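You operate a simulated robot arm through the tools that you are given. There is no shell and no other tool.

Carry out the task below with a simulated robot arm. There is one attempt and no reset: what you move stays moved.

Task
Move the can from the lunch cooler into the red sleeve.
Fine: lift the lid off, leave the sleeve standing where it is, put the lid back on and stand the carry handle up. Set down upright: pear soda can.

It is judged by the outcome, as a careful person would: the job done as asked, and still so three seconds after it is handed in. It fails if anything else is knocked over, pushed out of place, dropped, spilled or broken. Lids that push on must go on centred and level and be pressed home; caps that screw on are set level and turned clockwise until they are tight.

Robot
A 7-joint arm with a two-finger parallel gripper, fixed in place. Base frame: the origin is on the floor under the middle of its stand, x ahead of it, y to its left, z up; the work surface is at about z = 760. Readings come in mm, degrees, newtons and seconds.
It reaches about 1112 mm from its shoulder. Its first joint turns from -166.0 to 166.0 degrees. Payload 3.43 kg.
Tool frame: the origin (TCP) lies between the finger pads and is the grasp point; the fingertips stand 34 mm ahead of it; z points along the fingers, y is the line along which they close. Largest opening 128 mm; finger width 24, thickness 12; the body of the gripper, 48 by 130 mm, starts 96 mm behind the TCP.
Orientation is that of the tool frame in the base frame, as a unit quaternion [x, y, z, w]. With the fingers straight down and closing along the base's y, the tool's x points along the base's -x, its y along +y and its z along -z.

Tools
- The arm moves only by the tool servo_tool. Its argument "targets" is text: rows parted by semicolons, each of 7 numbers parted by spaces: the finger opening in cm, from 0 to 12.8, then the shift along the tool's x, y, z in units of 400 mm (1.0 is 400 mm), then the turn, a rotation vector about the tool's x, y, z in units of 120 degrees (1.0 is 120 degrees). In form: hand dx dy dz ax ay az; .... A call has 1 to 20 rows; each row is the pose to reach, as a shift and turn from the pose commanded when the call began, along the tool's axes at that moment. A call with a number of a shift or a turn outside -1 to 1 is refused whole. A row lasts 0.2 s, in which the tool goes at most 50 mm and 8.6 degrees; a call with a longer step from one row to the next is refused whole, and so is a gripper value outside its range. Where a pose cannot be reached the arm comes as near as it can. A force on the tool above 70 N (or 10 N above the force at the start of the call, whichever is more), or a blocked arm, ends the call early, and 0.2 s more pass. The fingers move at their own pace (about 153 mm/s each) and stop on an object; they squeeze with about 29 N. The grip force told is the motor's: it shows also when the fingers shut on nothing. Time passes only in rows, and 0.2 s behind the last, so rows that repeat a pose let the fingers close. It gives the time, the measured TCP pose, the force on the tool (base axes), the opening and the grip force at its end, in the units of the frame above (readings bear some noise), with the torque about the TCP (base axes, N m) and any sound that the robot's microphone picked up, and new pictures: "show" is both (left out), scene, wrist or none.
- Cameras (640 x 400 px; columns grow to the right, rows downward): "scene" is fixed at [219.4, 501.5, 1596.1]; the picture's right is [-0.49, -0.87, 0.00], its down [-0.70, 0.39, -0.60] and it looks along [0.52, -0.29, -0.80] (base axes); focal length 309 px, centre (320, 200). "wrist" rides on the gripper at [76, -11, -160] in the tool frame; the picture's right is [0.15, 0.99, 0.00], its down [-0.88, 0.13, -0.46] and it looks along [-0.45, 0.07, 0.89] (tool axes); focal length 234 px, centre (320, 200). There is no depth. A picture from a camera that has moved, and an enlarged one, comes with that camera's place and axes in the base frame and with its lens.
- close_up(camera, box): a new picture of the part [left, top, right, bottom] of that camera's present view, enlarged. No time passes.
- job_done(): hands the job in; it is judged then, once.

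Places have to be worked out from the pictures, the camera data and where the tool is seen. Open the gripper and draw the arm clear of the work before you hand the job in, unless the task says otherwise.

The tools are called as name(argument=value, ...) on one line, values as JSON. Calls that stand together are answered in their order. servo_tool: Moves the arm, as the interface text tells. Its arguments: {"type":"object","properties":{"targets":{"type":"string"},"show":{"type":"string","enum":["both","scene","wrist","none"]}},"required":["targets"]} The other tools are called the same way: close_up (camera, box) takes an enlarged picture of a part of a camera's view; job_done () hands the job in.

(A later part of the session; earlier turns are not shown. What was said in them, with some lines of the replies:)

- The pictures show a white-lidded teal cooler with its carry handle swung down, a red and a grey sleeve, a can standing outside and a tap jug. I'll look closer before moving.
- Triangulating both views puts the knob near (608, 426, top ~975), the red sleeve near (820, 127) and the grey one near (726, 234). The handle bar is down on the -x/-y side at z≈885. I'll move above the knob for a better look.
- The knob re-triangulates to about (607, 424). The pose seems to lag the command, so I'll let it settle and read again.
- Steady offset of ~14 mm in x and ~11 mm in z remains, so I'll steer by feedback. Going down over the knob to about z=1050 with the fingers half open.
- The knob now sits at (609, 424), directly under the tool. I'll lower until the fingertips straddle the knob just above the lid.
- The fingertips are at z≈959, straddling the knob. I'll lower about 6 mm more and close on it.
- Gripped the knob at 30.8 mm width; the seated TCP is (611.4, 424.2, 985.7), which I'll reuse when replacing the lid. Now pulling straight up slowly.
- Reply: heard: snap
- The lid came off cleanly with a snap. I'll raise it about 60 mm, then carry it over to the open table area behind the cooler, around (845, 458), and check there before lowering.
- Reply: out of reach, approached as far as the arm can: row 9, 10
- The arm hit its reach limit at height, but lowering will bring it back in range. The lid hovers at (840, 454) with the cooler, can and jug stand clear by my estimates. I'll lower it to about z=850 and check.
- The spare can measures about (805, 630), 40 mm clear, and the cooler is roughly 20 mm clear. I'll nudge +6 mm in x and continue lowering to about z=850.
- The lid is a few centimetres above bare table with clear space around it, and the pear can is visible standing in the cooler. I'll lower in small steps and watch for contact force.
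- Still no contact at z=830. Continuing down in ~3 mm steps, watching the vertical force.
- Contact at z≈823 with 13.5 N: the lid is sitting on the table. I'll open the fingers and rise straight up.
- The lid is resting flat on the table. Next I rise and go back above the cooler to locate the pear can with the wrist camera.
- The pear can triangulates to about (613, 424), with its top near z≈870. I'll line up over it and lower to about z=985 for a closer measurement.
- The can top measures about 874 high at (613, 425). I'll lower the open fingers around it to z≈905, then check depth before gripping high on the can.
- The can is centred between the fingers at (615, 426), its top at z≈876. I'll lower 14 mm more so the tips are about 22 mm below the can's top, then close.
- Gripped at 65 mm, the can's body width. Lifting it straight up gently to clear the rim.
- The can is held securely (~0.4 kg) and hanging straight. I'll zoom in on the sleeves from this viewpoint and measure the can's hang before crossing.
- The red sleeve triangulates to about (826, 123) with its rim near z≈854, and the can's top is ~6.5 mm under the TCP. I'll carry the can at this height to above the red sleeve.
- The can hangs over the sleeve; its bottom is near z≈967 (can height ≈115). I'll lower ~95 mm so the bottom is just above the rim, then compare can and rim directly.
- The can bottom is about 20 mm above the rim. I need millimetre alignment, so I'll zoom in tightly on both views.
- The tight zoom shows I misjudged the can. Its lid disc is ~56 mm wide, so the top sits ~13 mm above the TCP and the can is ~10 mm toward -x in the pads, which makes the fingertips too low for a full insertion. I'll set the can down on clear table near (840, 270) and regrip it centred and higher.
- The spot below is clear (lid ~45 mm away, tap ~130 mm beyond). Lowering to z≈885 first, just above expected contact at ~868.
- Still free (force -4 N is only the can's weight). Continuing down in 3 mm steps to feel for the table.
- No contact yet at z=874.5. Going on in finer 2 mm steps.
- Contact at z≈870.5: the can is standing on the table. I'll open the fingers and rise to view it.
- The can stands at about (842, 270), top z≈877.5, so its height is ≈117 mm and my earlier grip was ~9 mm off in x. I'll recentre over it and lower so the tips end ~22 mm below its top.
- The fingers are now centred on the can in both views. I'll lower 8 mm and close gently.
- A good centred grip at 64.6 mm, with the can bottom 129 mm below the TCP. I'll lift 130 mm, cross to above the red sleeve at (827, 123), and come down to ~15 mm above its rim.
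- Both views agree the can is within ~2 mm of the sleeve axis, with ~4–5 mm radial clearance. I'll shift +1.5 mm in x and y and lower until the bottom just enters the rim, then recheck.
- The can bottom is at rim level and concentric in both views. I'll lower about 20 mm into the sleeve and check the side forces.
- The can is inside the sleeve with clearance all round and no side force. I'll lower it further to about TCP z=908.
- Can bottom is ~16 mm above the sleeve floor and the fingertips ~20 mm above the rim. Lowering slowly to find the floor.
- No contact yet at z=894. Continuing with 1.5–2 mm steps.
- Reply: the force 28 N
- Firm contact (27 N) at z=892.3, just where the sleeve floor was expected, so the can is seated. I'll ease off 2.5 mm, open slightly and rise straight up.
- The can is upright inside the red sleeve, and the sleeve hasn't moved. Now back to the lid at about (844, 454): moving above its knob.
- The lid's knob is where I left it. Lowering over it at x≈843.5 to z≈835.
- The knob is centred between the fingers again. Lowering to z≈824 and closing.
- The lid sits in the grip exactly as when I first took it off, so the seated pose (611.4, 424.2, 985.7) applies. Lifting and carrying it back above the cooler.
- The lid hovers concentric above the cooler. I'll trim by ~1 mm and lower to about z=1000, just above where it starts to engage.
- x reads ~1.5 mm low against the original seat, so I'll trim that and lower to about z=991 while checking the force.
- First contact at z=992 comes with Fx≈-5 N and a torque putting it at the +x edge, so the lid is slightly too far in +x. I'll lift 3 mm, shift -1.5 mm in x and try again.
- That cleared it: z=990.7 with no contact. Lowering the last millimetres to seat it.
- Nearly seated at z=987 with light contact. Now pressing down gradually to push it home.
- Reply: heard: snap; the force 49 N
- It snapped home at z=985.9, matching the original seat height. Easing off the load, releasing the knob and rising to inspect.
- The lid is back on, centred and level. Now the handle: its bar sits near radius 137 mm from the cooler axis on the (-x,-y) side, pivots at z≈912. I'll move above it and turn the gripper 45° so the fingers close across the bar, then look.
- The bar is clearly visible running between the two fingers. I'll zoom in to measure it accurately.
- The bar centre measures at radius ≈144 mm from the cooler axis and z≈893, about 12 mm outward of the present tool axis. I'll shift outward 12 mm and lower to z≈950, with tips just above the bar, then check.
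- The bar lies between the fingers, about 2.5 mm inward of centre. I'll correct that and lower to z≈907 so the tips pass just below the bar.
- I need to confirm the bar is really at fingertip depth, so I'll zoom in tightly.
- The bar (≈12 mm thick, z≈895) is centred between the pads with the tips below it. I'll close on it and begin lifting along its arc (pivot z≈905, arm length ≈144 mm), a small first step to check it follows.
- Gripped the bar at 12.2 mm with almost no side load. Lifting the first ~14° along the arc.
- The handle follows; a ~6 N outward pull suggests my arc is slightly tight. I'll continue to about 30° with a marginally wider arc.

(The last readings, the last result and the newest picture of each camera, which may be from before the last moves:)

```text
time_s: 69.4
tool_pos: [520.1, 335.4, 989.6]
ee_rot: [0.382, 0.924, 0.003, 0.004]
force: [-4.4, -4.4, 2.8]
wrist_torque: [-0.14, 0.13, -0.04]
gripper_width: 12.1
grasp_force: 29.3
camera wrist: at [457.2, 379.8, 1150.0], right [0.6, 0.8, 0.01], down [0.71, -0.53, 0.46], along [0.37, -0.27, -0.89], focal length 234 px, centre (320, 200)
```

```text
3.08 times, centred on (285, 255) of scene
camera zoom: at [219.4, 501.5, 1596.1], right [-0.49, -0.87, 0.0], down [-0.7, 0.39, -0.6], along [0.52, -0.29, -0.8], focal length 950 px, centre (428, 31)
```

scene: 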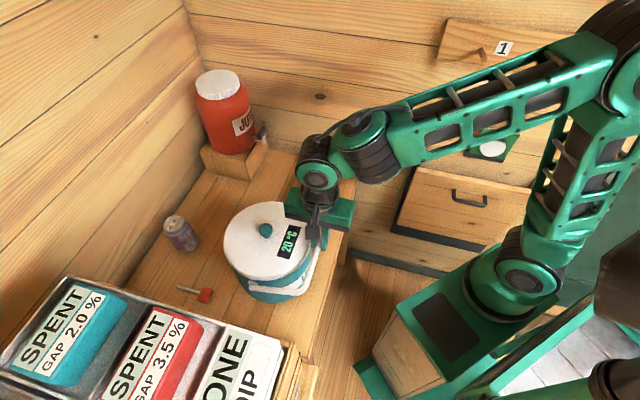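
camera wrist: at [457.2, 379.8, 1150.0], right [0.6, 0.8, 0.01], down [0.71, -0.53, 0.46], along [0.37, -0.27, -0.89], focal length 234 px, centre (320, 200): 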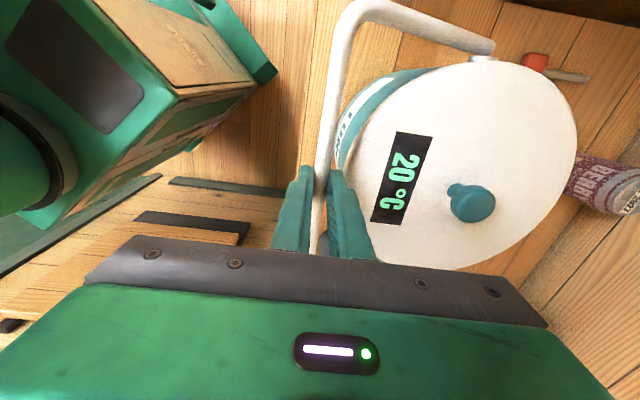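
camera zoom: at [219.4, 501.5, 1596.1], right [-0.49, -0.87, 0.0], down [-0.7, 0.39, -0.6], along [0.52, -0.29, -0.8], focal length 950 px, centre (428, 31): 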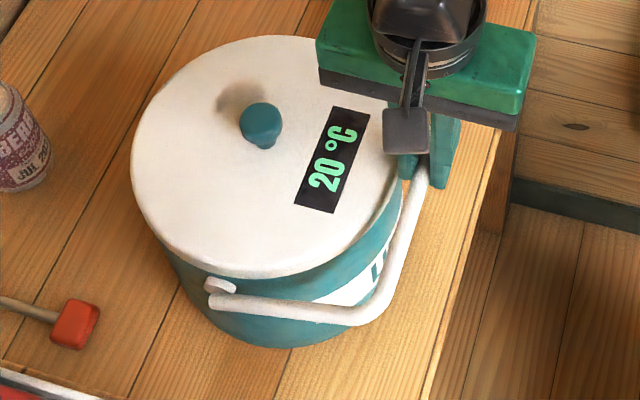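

The reaction is purely radial, meaning my arc was too tight: the pivot must sit near z≈917, and the cooler has been nudged ~5 mm inward. I'll zoom to verify before easing back outward.

close_up(camera="scene", box=[225, 200, 315, 305])

```text
3.81 times, centred on (270, 252) of scene
camera zoom: at [219.4, 501.5, 1596.1], right [-0.49, -0.87, 0.0], down [-0.7, 0.39, -0.6], along [0.52, -0.29, -0.8], focal length 1176 px, centre (510, 0)
```

zoom: 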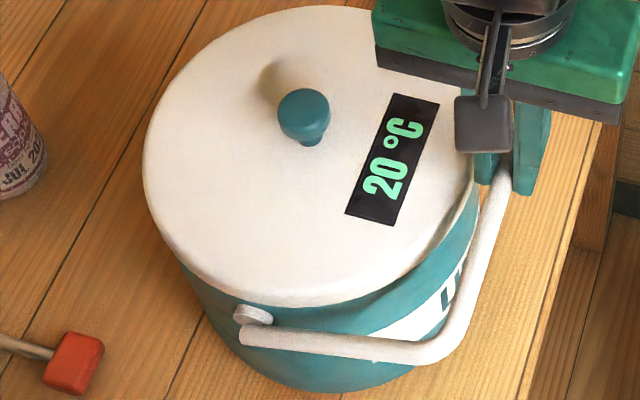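

Confirmed: the cooler shifted about 5 mm inward. Still holding the bar, I'll draw it back outward ~6 mm at the same height and check that the cooler returns.

servo_tool(targets="0 0 -0.004 0 0 0 0; 0 0 -0.008 0 0 0 0; 0 0 -0.012 0 0 0 0; 0 0 -0.015 0 0 0 0; 0 0 -0.015 0 0 0 0", show="scene")

close_up(camera="scene", box=[225, 200, 315, 305])

```text
time_s: 70.6
tool_pos: [517.7, 330.7, 989.5]
ee_rot: [0.381, 0.924, 0.003, 0.004]
force: [1.7, 3.5, 0.5]
wrist_torque: [0.2, 0.03, 0.03]
gripper_width: 12.4
grasp_force: 29.1
```

scene: 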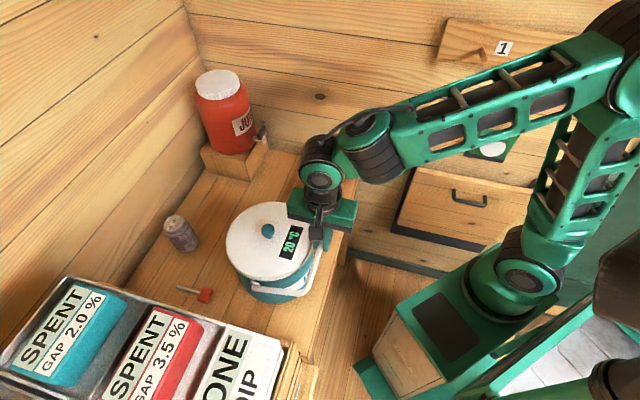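

```text
3.81 times, centred on (270, 252) of scene
camera zoom: at [219.4, 501.5, 1596.1], right [-0.49, -0.87, 0.0], down [-0.7, 0.39, -0.6], along [0.52, -0.29, -0.8], focal length 1176 px, centre (510, 0)
```

zoom: 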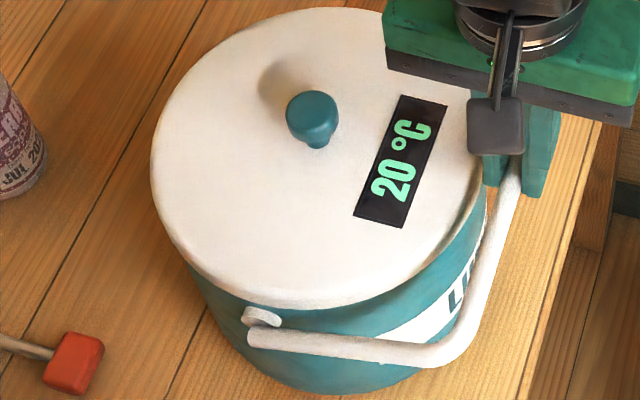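

The cooler is back where it started (lid edge and knob pixels match). Refitting the arc gives radius ≈144.8 and a current angle of ≈24.5°. Continuing to 45° on this corrected arc.

servo_tool(targets="0 0 0.0085 -0.017 0 0 0; 0 0 0.016 -0.031 0 0 0; 0 0 0.0243 -0.0445 0 0 0; 0 0 0.033 -0.0575 0 0 0; 0 0 0.0423 -0.0703 0 0 0; 0 0 0.0523 -0.0828 0 0 0; 0 0 0.0625 -0.0945 0 0 0; 0 0 0.0735 -0.106 0 0 0", show="scene")

close_up(camera="scene", box=[225, 200, 315, 305])

```text
time_s: 72.4
tool_pos: [536.2, 351.0, 1032.5]
ee_rot: [0.383, 0.924, 0.003, 0.004]
force: [-2.9, -1.3, 1.5]
wrist_torque: [-0.1, 0.11, -0.04]
gripper_width: 12.5
grasp_force: 28.7
```

scene: 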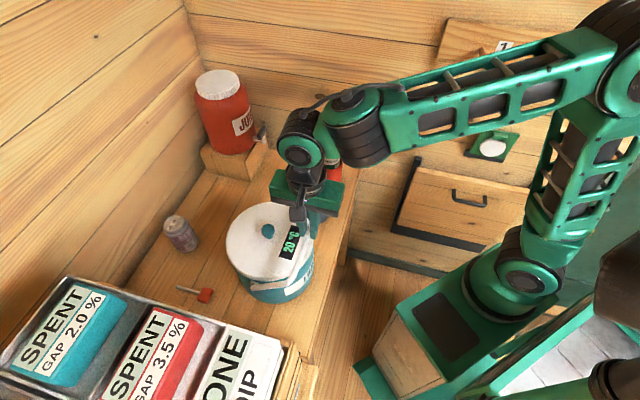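

```text
3.81 times, centred on (270, 252) of scene
camera zoom: at [219.4, 501.5, 1596.1], right [-0.49, -0.87, 0.0], down [-0.7, 0.39, -0.6], along [0.52, -0.29, -0.8], focal length 1176 px, centre (510, 0)
```

zoom: 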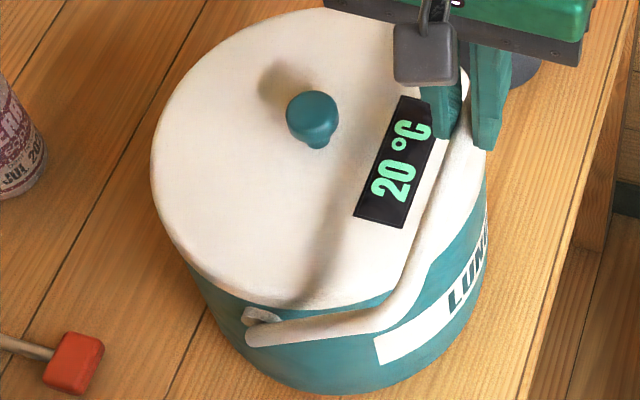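

The cooler stayed put with only ~3 N of reaction. Continuing along the arc from 45° to 70°.

servo_tool(targets="0 0 0.0103 -0.0123 0 0 0; 0 0 0.022 -0.0225 0 0 0; 0 0 0.0344 -0.0325 0 0 0; 0 0 0.047 -0.042 0 0 0; 0 0 0.0603 -0.0508 0 0 0; 0 0 0.074 -0.0588 0 0 0; 0 0 0.0875 -0.0665 0 0 0; 0 0 0.102 -0.0733 0 0 0; 0 0 0.1163 -0.0798 0 0 0; 0 0 0.131 -0.0855 0 0 0", show="both")

close_up(camera="scene", box=[225, 180, 335, 305])

```text
time_s: 74.6
tool_pos: [573.6, 388.5, 1068.8]
ee_rot: [0.382, 0.924, 0.002, 0.004]
force: [-3.1, 2.1, -0.1]
wrist_torque: [0.05, 0.24, -0.05]
gripper_width: 12.3
grasp_force: 28.7
camera wrist: at [510.3, 432.9, 1228.5], right [0.59, 0.8, 0.01], down [0.71, -0.53, 0.46], along [0.38, -0.27, -0.89], focal length 234 px, centre (320, 200)
```

scene: 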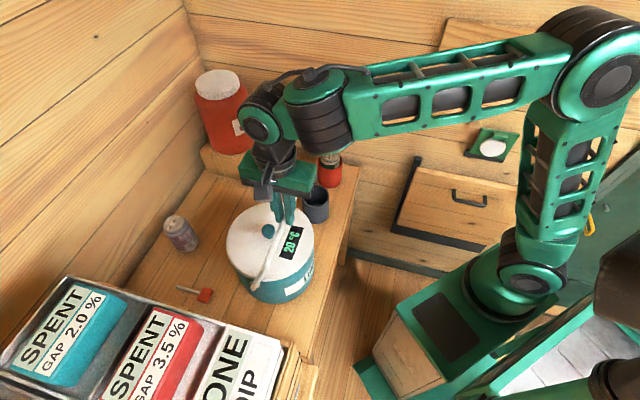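
wrist: 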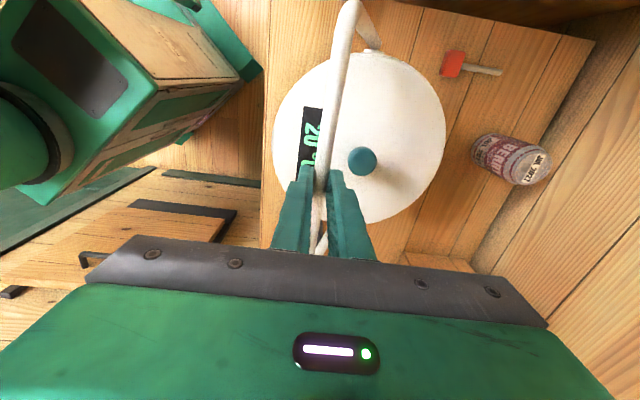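

```text
3.20 times, centred on (280, 242) of scene
camera zoom: at [219.4, 501.5, 1596.1], right [-0.49, -0.87, 0.0], down [-0.7, 0.39, -0.6], along [0.52, -0.29, -0.8], focal length 988 px, centre (448, 64)
```

zoom: 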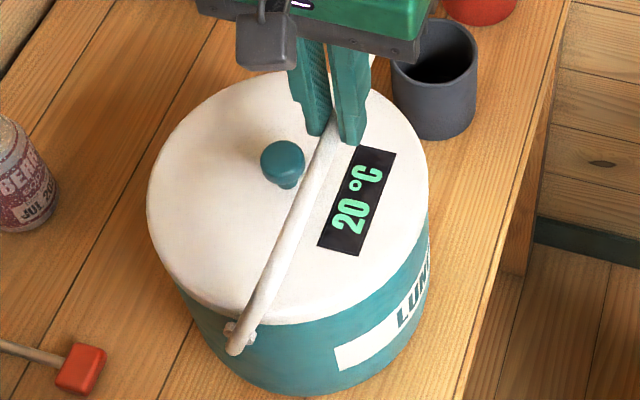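

At ≈70° the cooler is still in place. Carrying the bar the rest of the way to vertical, over the cooler's axis.

servo_tool(targets="0 0 0.0155 -0.005 0 0 0; 0 0 0.0313 -0.0095 0 0 0; 0 0 0.0468 -0.0133 0 0 0; 0 0 0.0625 -0.0163 0 0 0; 0 0 0.0785 -0.0188 0 0 0; 0 0 0.095 -0.0203 0 0 0; 0 0 0.1115 -0.0215 0 0 0; 0 0 0.1275 -0.0218 0 0 0; 0 0 0.1275 -0.0218 0 0 0", show="both")

close_up(camera="scene", box=[225, 180, 335, 305])

```text
time_s: 76.6
tool_pos: [609.5, 424.1, 1078.3]
ee_rot: [0.383, 0.924, 0.005, 0.004]
force: [-3.4, -4.2, 3.5]
wrist_torque: [-0.16, -0.01, -0.03]
gripper_width: 12.3
grasp_force: 29.0
camera wrist: at [546.4, 468.8, 1238.1], right [0.6, 0.8, 0.01], down [0.71, -0.53, 0.46], along [0.38, -0.27, -0.89], focal length 234 px, centre (320, 200)
```

scene: 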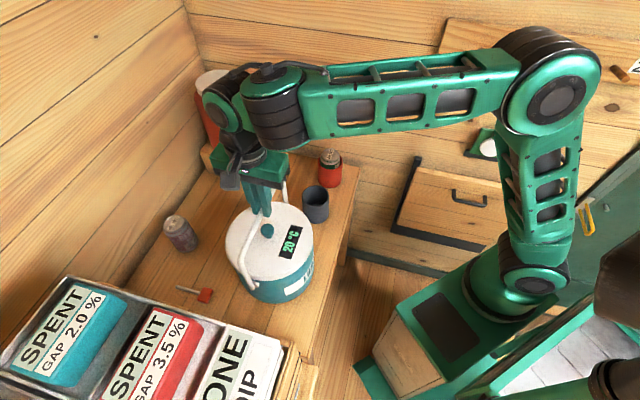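
wrist: 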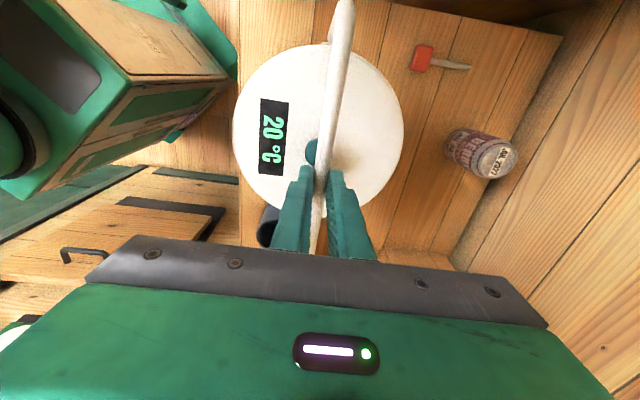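

```text
3.20 times, centred on (280, 242) of scene
camera zoom: at [219.4, 501.5, 1596.1], right [-0.49, -0.87, 0.0], down [-0.7, 0.39, -0.6], along [0.52, -0.29, -0.8], focal length 988 px, centre (448, 64)
```

zoom: 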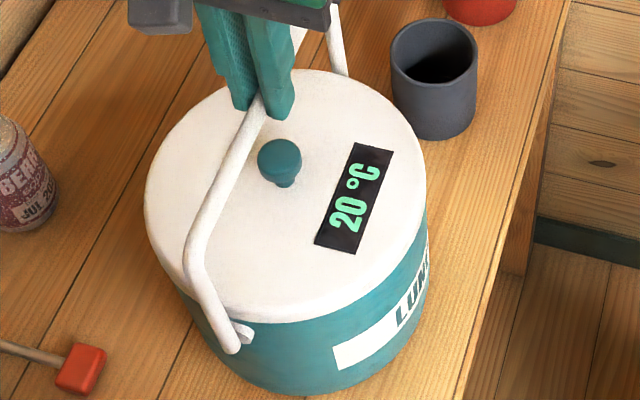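

The bar is above the cooler's axis (within ~1 mm), so the handle is essentially vertical. I'll open the fingers just to 3 cm, as a cage, to see whether it stays by itself.

servo_tool(targets="1.6 0 0 0 0 0 0; 2.2 0 0 0 0 0 0; 3 0 0 0 0 0 0; 3 0 0 0 0 0 0; 3 0 0 0 0 0 0; 3 0 0 0 0 0 0", show="both")

close_up(camera="scene", box=[225, 180, 335, 305])

close_up(camera="wrist", box=[220, 0, 420, 260])

```text
time_s: 78.0
tool_pos: [610.2, 423.3, 1078.2]
ee_rot: [0.383, 0.924, 0.003, 0.005]
force: [0.2, -0.3, 0.0]
wrist_torque: [0.01, 0.0, -0.05]
gripper_width: 30.0
grasp_force: 0.1
camera wrist: at [546.6, 469.0, 1237.6], right [0.6, 0.8, 0.01], down [0.71, -0.53, 0.46], along [0.37, -0.27, -0.89], focal length 234 px, centre (320, 200)
```

scene: 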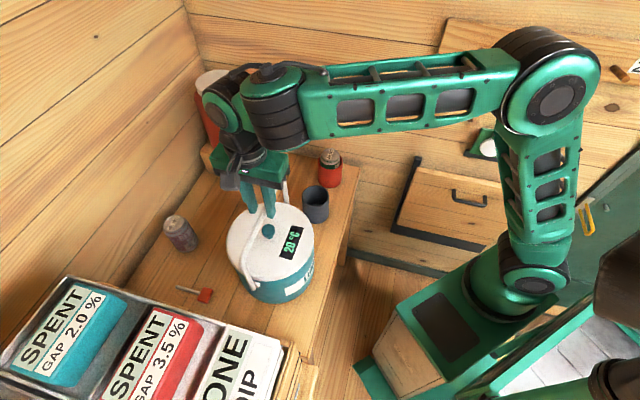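
wrist: 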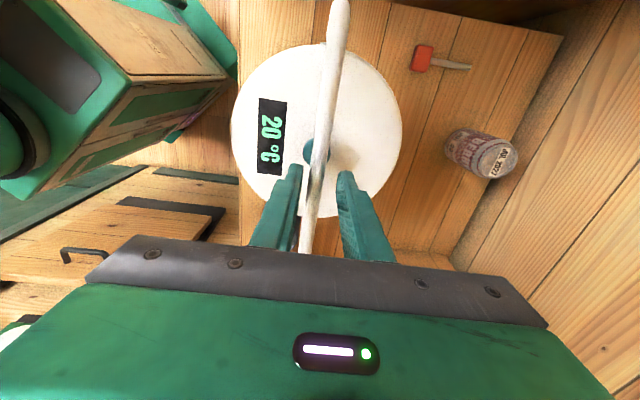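

```text
3.20 times, centred on (280, 242) of scene
camera zoom: at [219.4, 501.5, 1596.1], right [-0.49, -0.87, 0.0], down [-0.7, 0.39, -0.6], along [0.52, -0.29, -0.8], focal length 988 px, centre (448, 64)
```

zoom: 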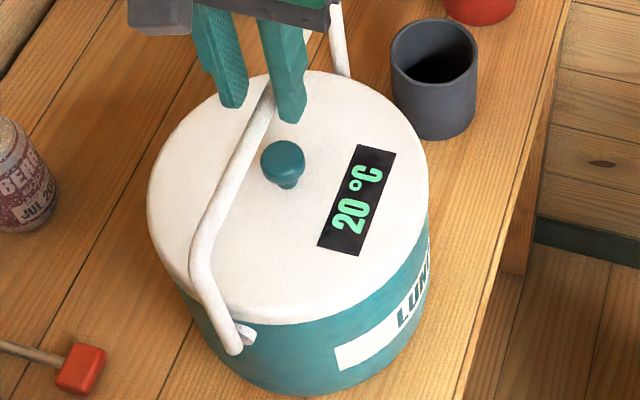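

```text
1.54 times, centred on (320, 130) of wrist
camera zoom: at [546.6, 469.0, 1237.6], right [0.6, 0.8, 0.01], down [0.71, -0.53, 0.46], along [0.37, -0.27, -0.89], focal length 360 px, centre (320, 308)
```

zoom: 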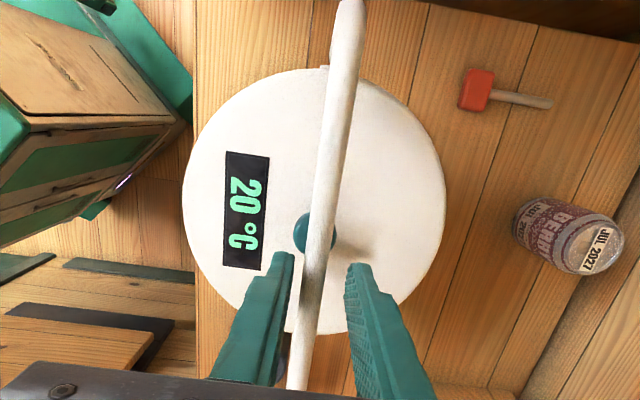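

With the fingers open, the handle stands on its own at about 88°, not touching either finger, and the cooler reads at its original place. I'll wait a couple of seconds to confirm it is stable.

servo_tool(targets="3.4 0 0 0 0 0 0; 3.4 0 0 0 0 0 0; 3.4 0 0 0 0 0 0; 3.4 0 0 0 0 0 0; 3.4 0 0 0 0 0 0; 3.4 0 0 0 0 0 0; 3.4 0 0 0 0 0 0; 3.4 0 0 0 0 0 0; 3.4 0 0 0 0 0 0; 3.4 0 0 0 0 0 0", show="wrist")

close_up(camera="wrist", box=[220, 0, 420, 260])

close_up(camera="scene", box=[225, 180, 335, 305])

```text
time_s: 80.2
tool_pos: [609.9, 424.4, 1077.3]
ee_rot: [0.382, 0.924, 0.003, 0.004]
force: [-0.4, -0.8, -0.7]
wrist_torque: [-0.02, -0.05, 0.0]
gripper_width: 34.3
grasp_force: 0.0
camera wrist: at [546.6, 469.0, 1237.6], right [0.6, 0.8, 0.01], down [0.71, -0.53, 0.46], along [0.37, -0.27, -0.89], focal length 234 px, centre (320, 200)
```

wrist: 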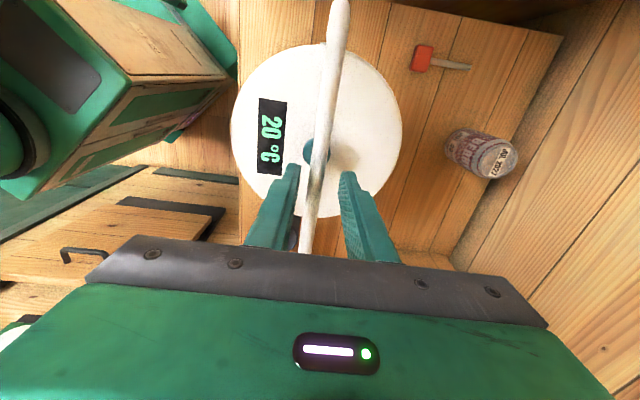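

```text
1.54 times, centred on (320, 130) of wrist
camera zoom: at [546.6, 469.0, 1237.6], right [0.6, 0.8, 0.01], down [0.71, -0.53, 0.46], along [0.37, -0.27, -0.89], focal length 360 px, centre (320, 308)
```

zoom: 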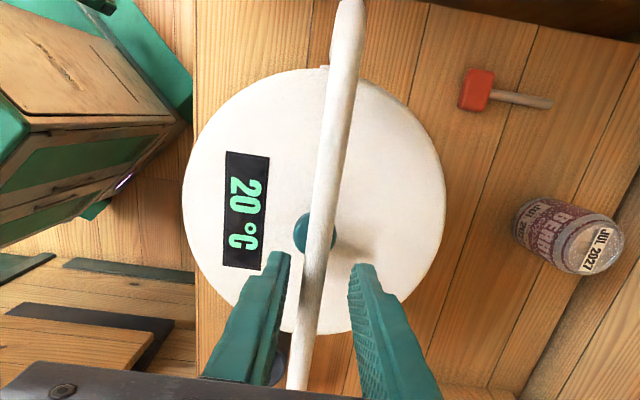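

```text
3.20 times, centred on (280, 242) of scene
camera zoom: at [219.4, 501.5, 1596.1], right [-0.49, -0.87, 0.0], down [-0.7, 0.39, -0.6], along [0.52, -0.29, -0.8], focal length 988 px, centre (448, 64)
```

zoom: 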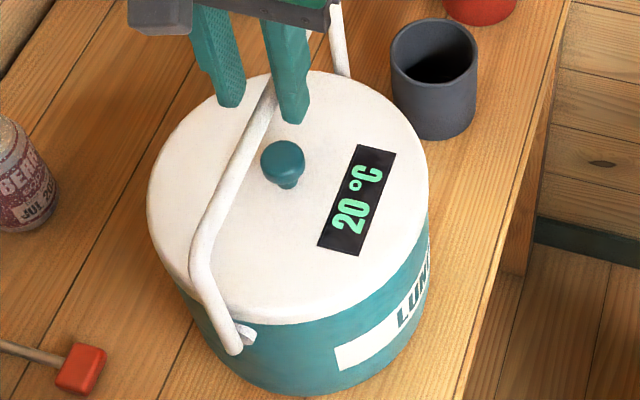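

The handle is unchanged after two more seconds, so it stands on its own. I'll open a little more and withdraw straight up.

servo_tool(targets="5 0 0 0 0 0 0; 5 0 0 -0.02 0 0 0; 5 0 0 -0.06 0 0 0; 5 0 0 -0.12 0 0 0; 5 0 0 -0.2 0 0 0; 5 0 0 -0.3 0 0 0; 5 0 0 -0.4 0 0 0; 5 0 0 -0.4 0 0 0", show="both")

close_up(camera="scene", box=[210, 130, 360, 310])

```text
time_s: 82.0
tool_pos: [608.7, 423.7, 1237.3]
ee_rot: [0.382, 0.924, 0.004, 0.004]
force: [0.7, -0.4, -0.5]
wrist_torque: [0.03, -0.03, -0.01]
gripper_width: 50.2
grasp_force: 0.1
camera wrist: at [544.8, 469.0, 1397.3], right [0.6, 0.8, 0.01], down [0.71, -0.53, 0.46], along [0.37, -0.27, -0.89], focal length 234 px, centre (320, 200)
```

scene: 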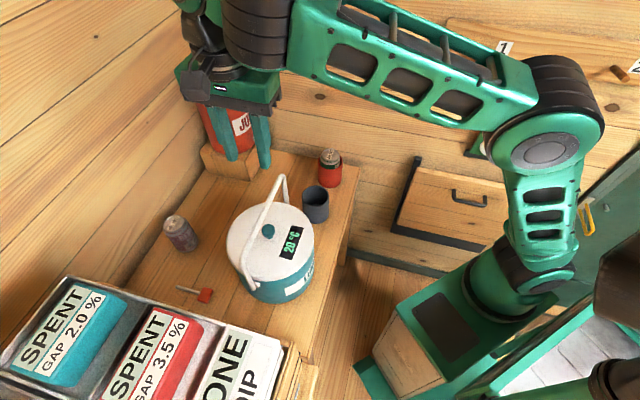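
wrist: 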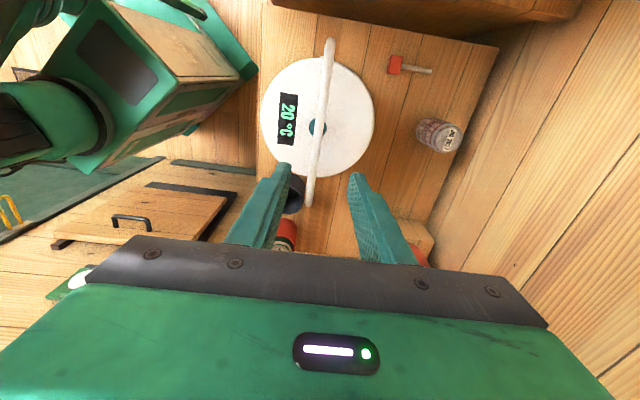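

```text
2.22 times, centred on (285, 220) of scene
camera zoom: at [219.4, 501.5, 1596.1], right [-0.49, -0.87, 0.0], down [-0.7, 0.39, -0.6], along [0.52, -0.29, -0.8], focal length 686 px, centre (398, 156)
```

zoom: 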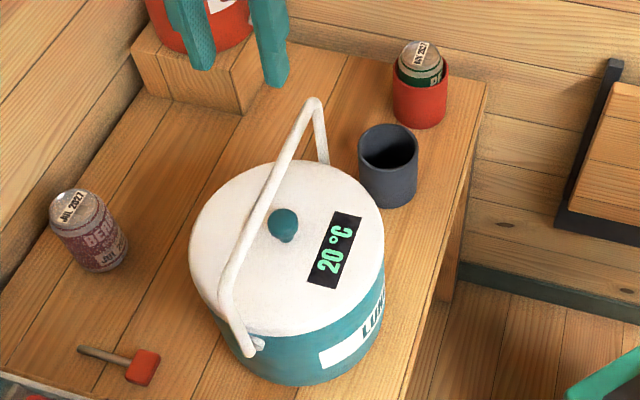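

The handle stands, the lid is on, the can is in the red sleeve, and everything else looks untouched. I'll move the arm clear toward its starting pose and take a last look.

servo_tool(targets="5 -0.04 -0.05 0 0 0 -0.0625; 5 -0.09 -0.12 0 0 0 -0.125; 5 -0.15 -0.19 0 0 0 -0.1875; 5 -0.21 -0.26 0 0 0 -0.25; 5 -0.27 -0.33 0 0 0 -0.3125; 8 -0.311 -0.396 0 0 0 -0.375; 12 -0.311 -0.396 0 0 0 -0.375; 12 -0.311 -0.396 0 0 0 -0.375", show="both")

close_up(camera="scene", box=[140, 60, 370, 310])

close_up(camera="wrist", box=[230, 30, 510, 230])

close_up(camera="scene", box=[225, 165, 335, 310])

```text
time_s: 83.8
tool_pos: [586.5, 228.6, 1240.0]
ee_rot: [0.0, 1.0, 0.002, 0.002]
force: [0.6, 0.3, 0.3]
wrist_torque: [0.02, -0.01, -0.02]
gripper_width: 120.0
grasp_force: 0.0
camera wrist: at [510.2, 216.2, 1399.8], right [-0.15, 0.99, 0.0], down [0.88, 0.13, 0.46], along [0.46, 0.07, -0.89], focal length 234 px, centre (320, 200)
```

scene: 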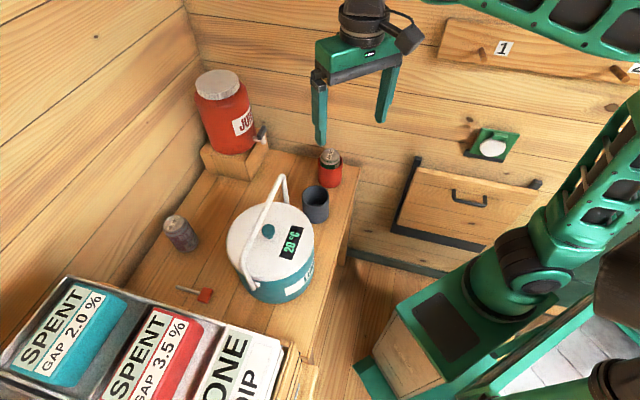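
wrist: 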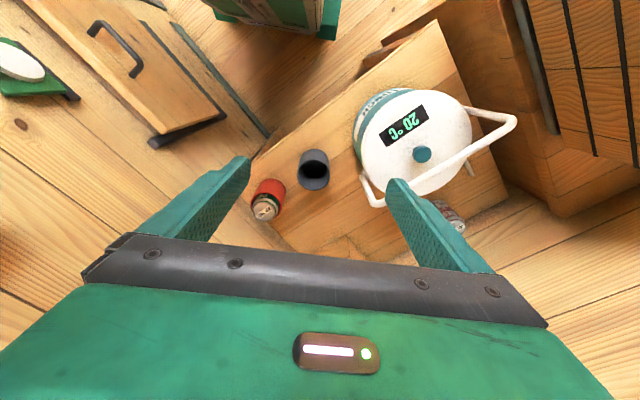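

```text
1.60 times, centred on (255, 185) of scene
camera zoom: at [219.4, 501.5, 1596.1], right [-0.49, -0.87, 0.0], down [-0.7, 0.39, -0.6], along [0.52, -0.29, -0.8], focal length 494 px, centre (424, 224)
```

zoom: 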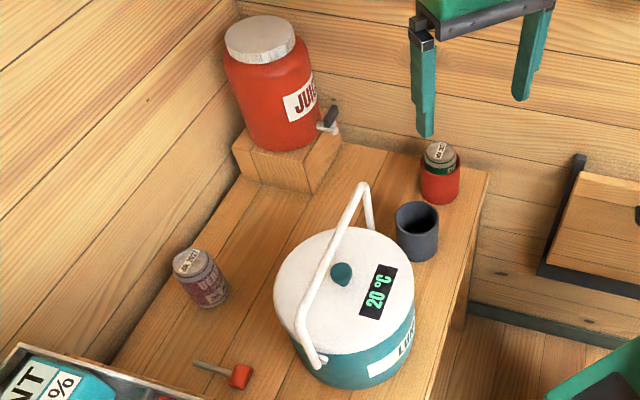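

```text
2.00 times, centred on (370, 130) of wrist
camera zoom: at [510.2, 216.2, 1399.8], right [-0.15, 0.99, 0.0], down [0.88, 0.13, 0.46], along [0.46, 0.07, -0.89], focal length 468 px, centre (220, 340)
```

zoom: 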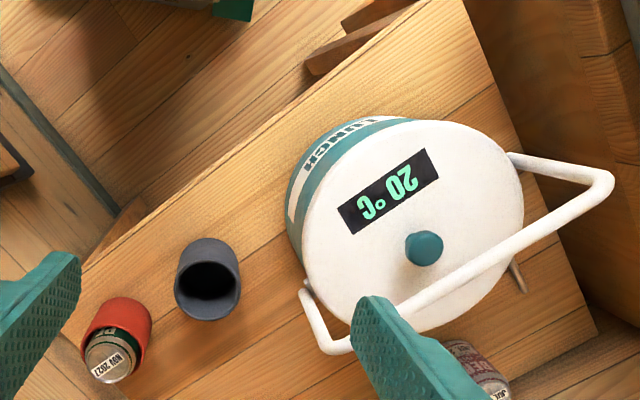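

```text
2.76 times, centred on (280, 238) of scene
camera zoom: at [219.4, 501.5, 1596.1], right [-0.49, -0.87, 0.0], down [-0.7, 0.39, -0.6], along [0.52, -0.29, -0.8], focal length 852 px, centre (430, 97)
```

zoom: 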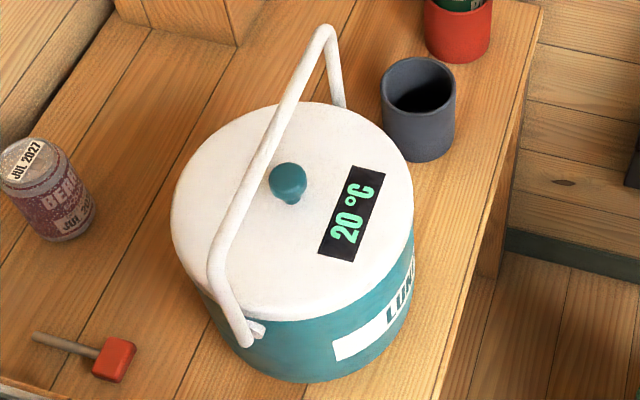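

The handle has stayed up for several seconds and the lid is seated. The pear can is upright in the red sleeve, everything else is where it started, and the gripper is open and clear. Handing the job in.

job_done()

```text
The job is handed in.
```

The pear soda can is standing upright in the red sleeve. The lid is back on the cooler, and its carry handle stands up on its own.

- **Lid:** it came off and went back on with a snap each time, at the same height as before I took it off.
- **Can:** my first grip was off-centre and too low to put it fully into the sleeve. I set it down on clear table, took a better grip and lowered it until it rested on the sleeve floor. The sleeve didn't move.
- **Handle:** while raising it I pushed the cooler about 5 mm, then drew it back; in the camera picture it matches its starting position. The handle sits about 2–3° short of straight up and had held for about six seconds when I handed the job in.
- **Everything else:** the spare can, grey sleeve, jug and other items look undisturbed. The gripper is open and clear of the table.
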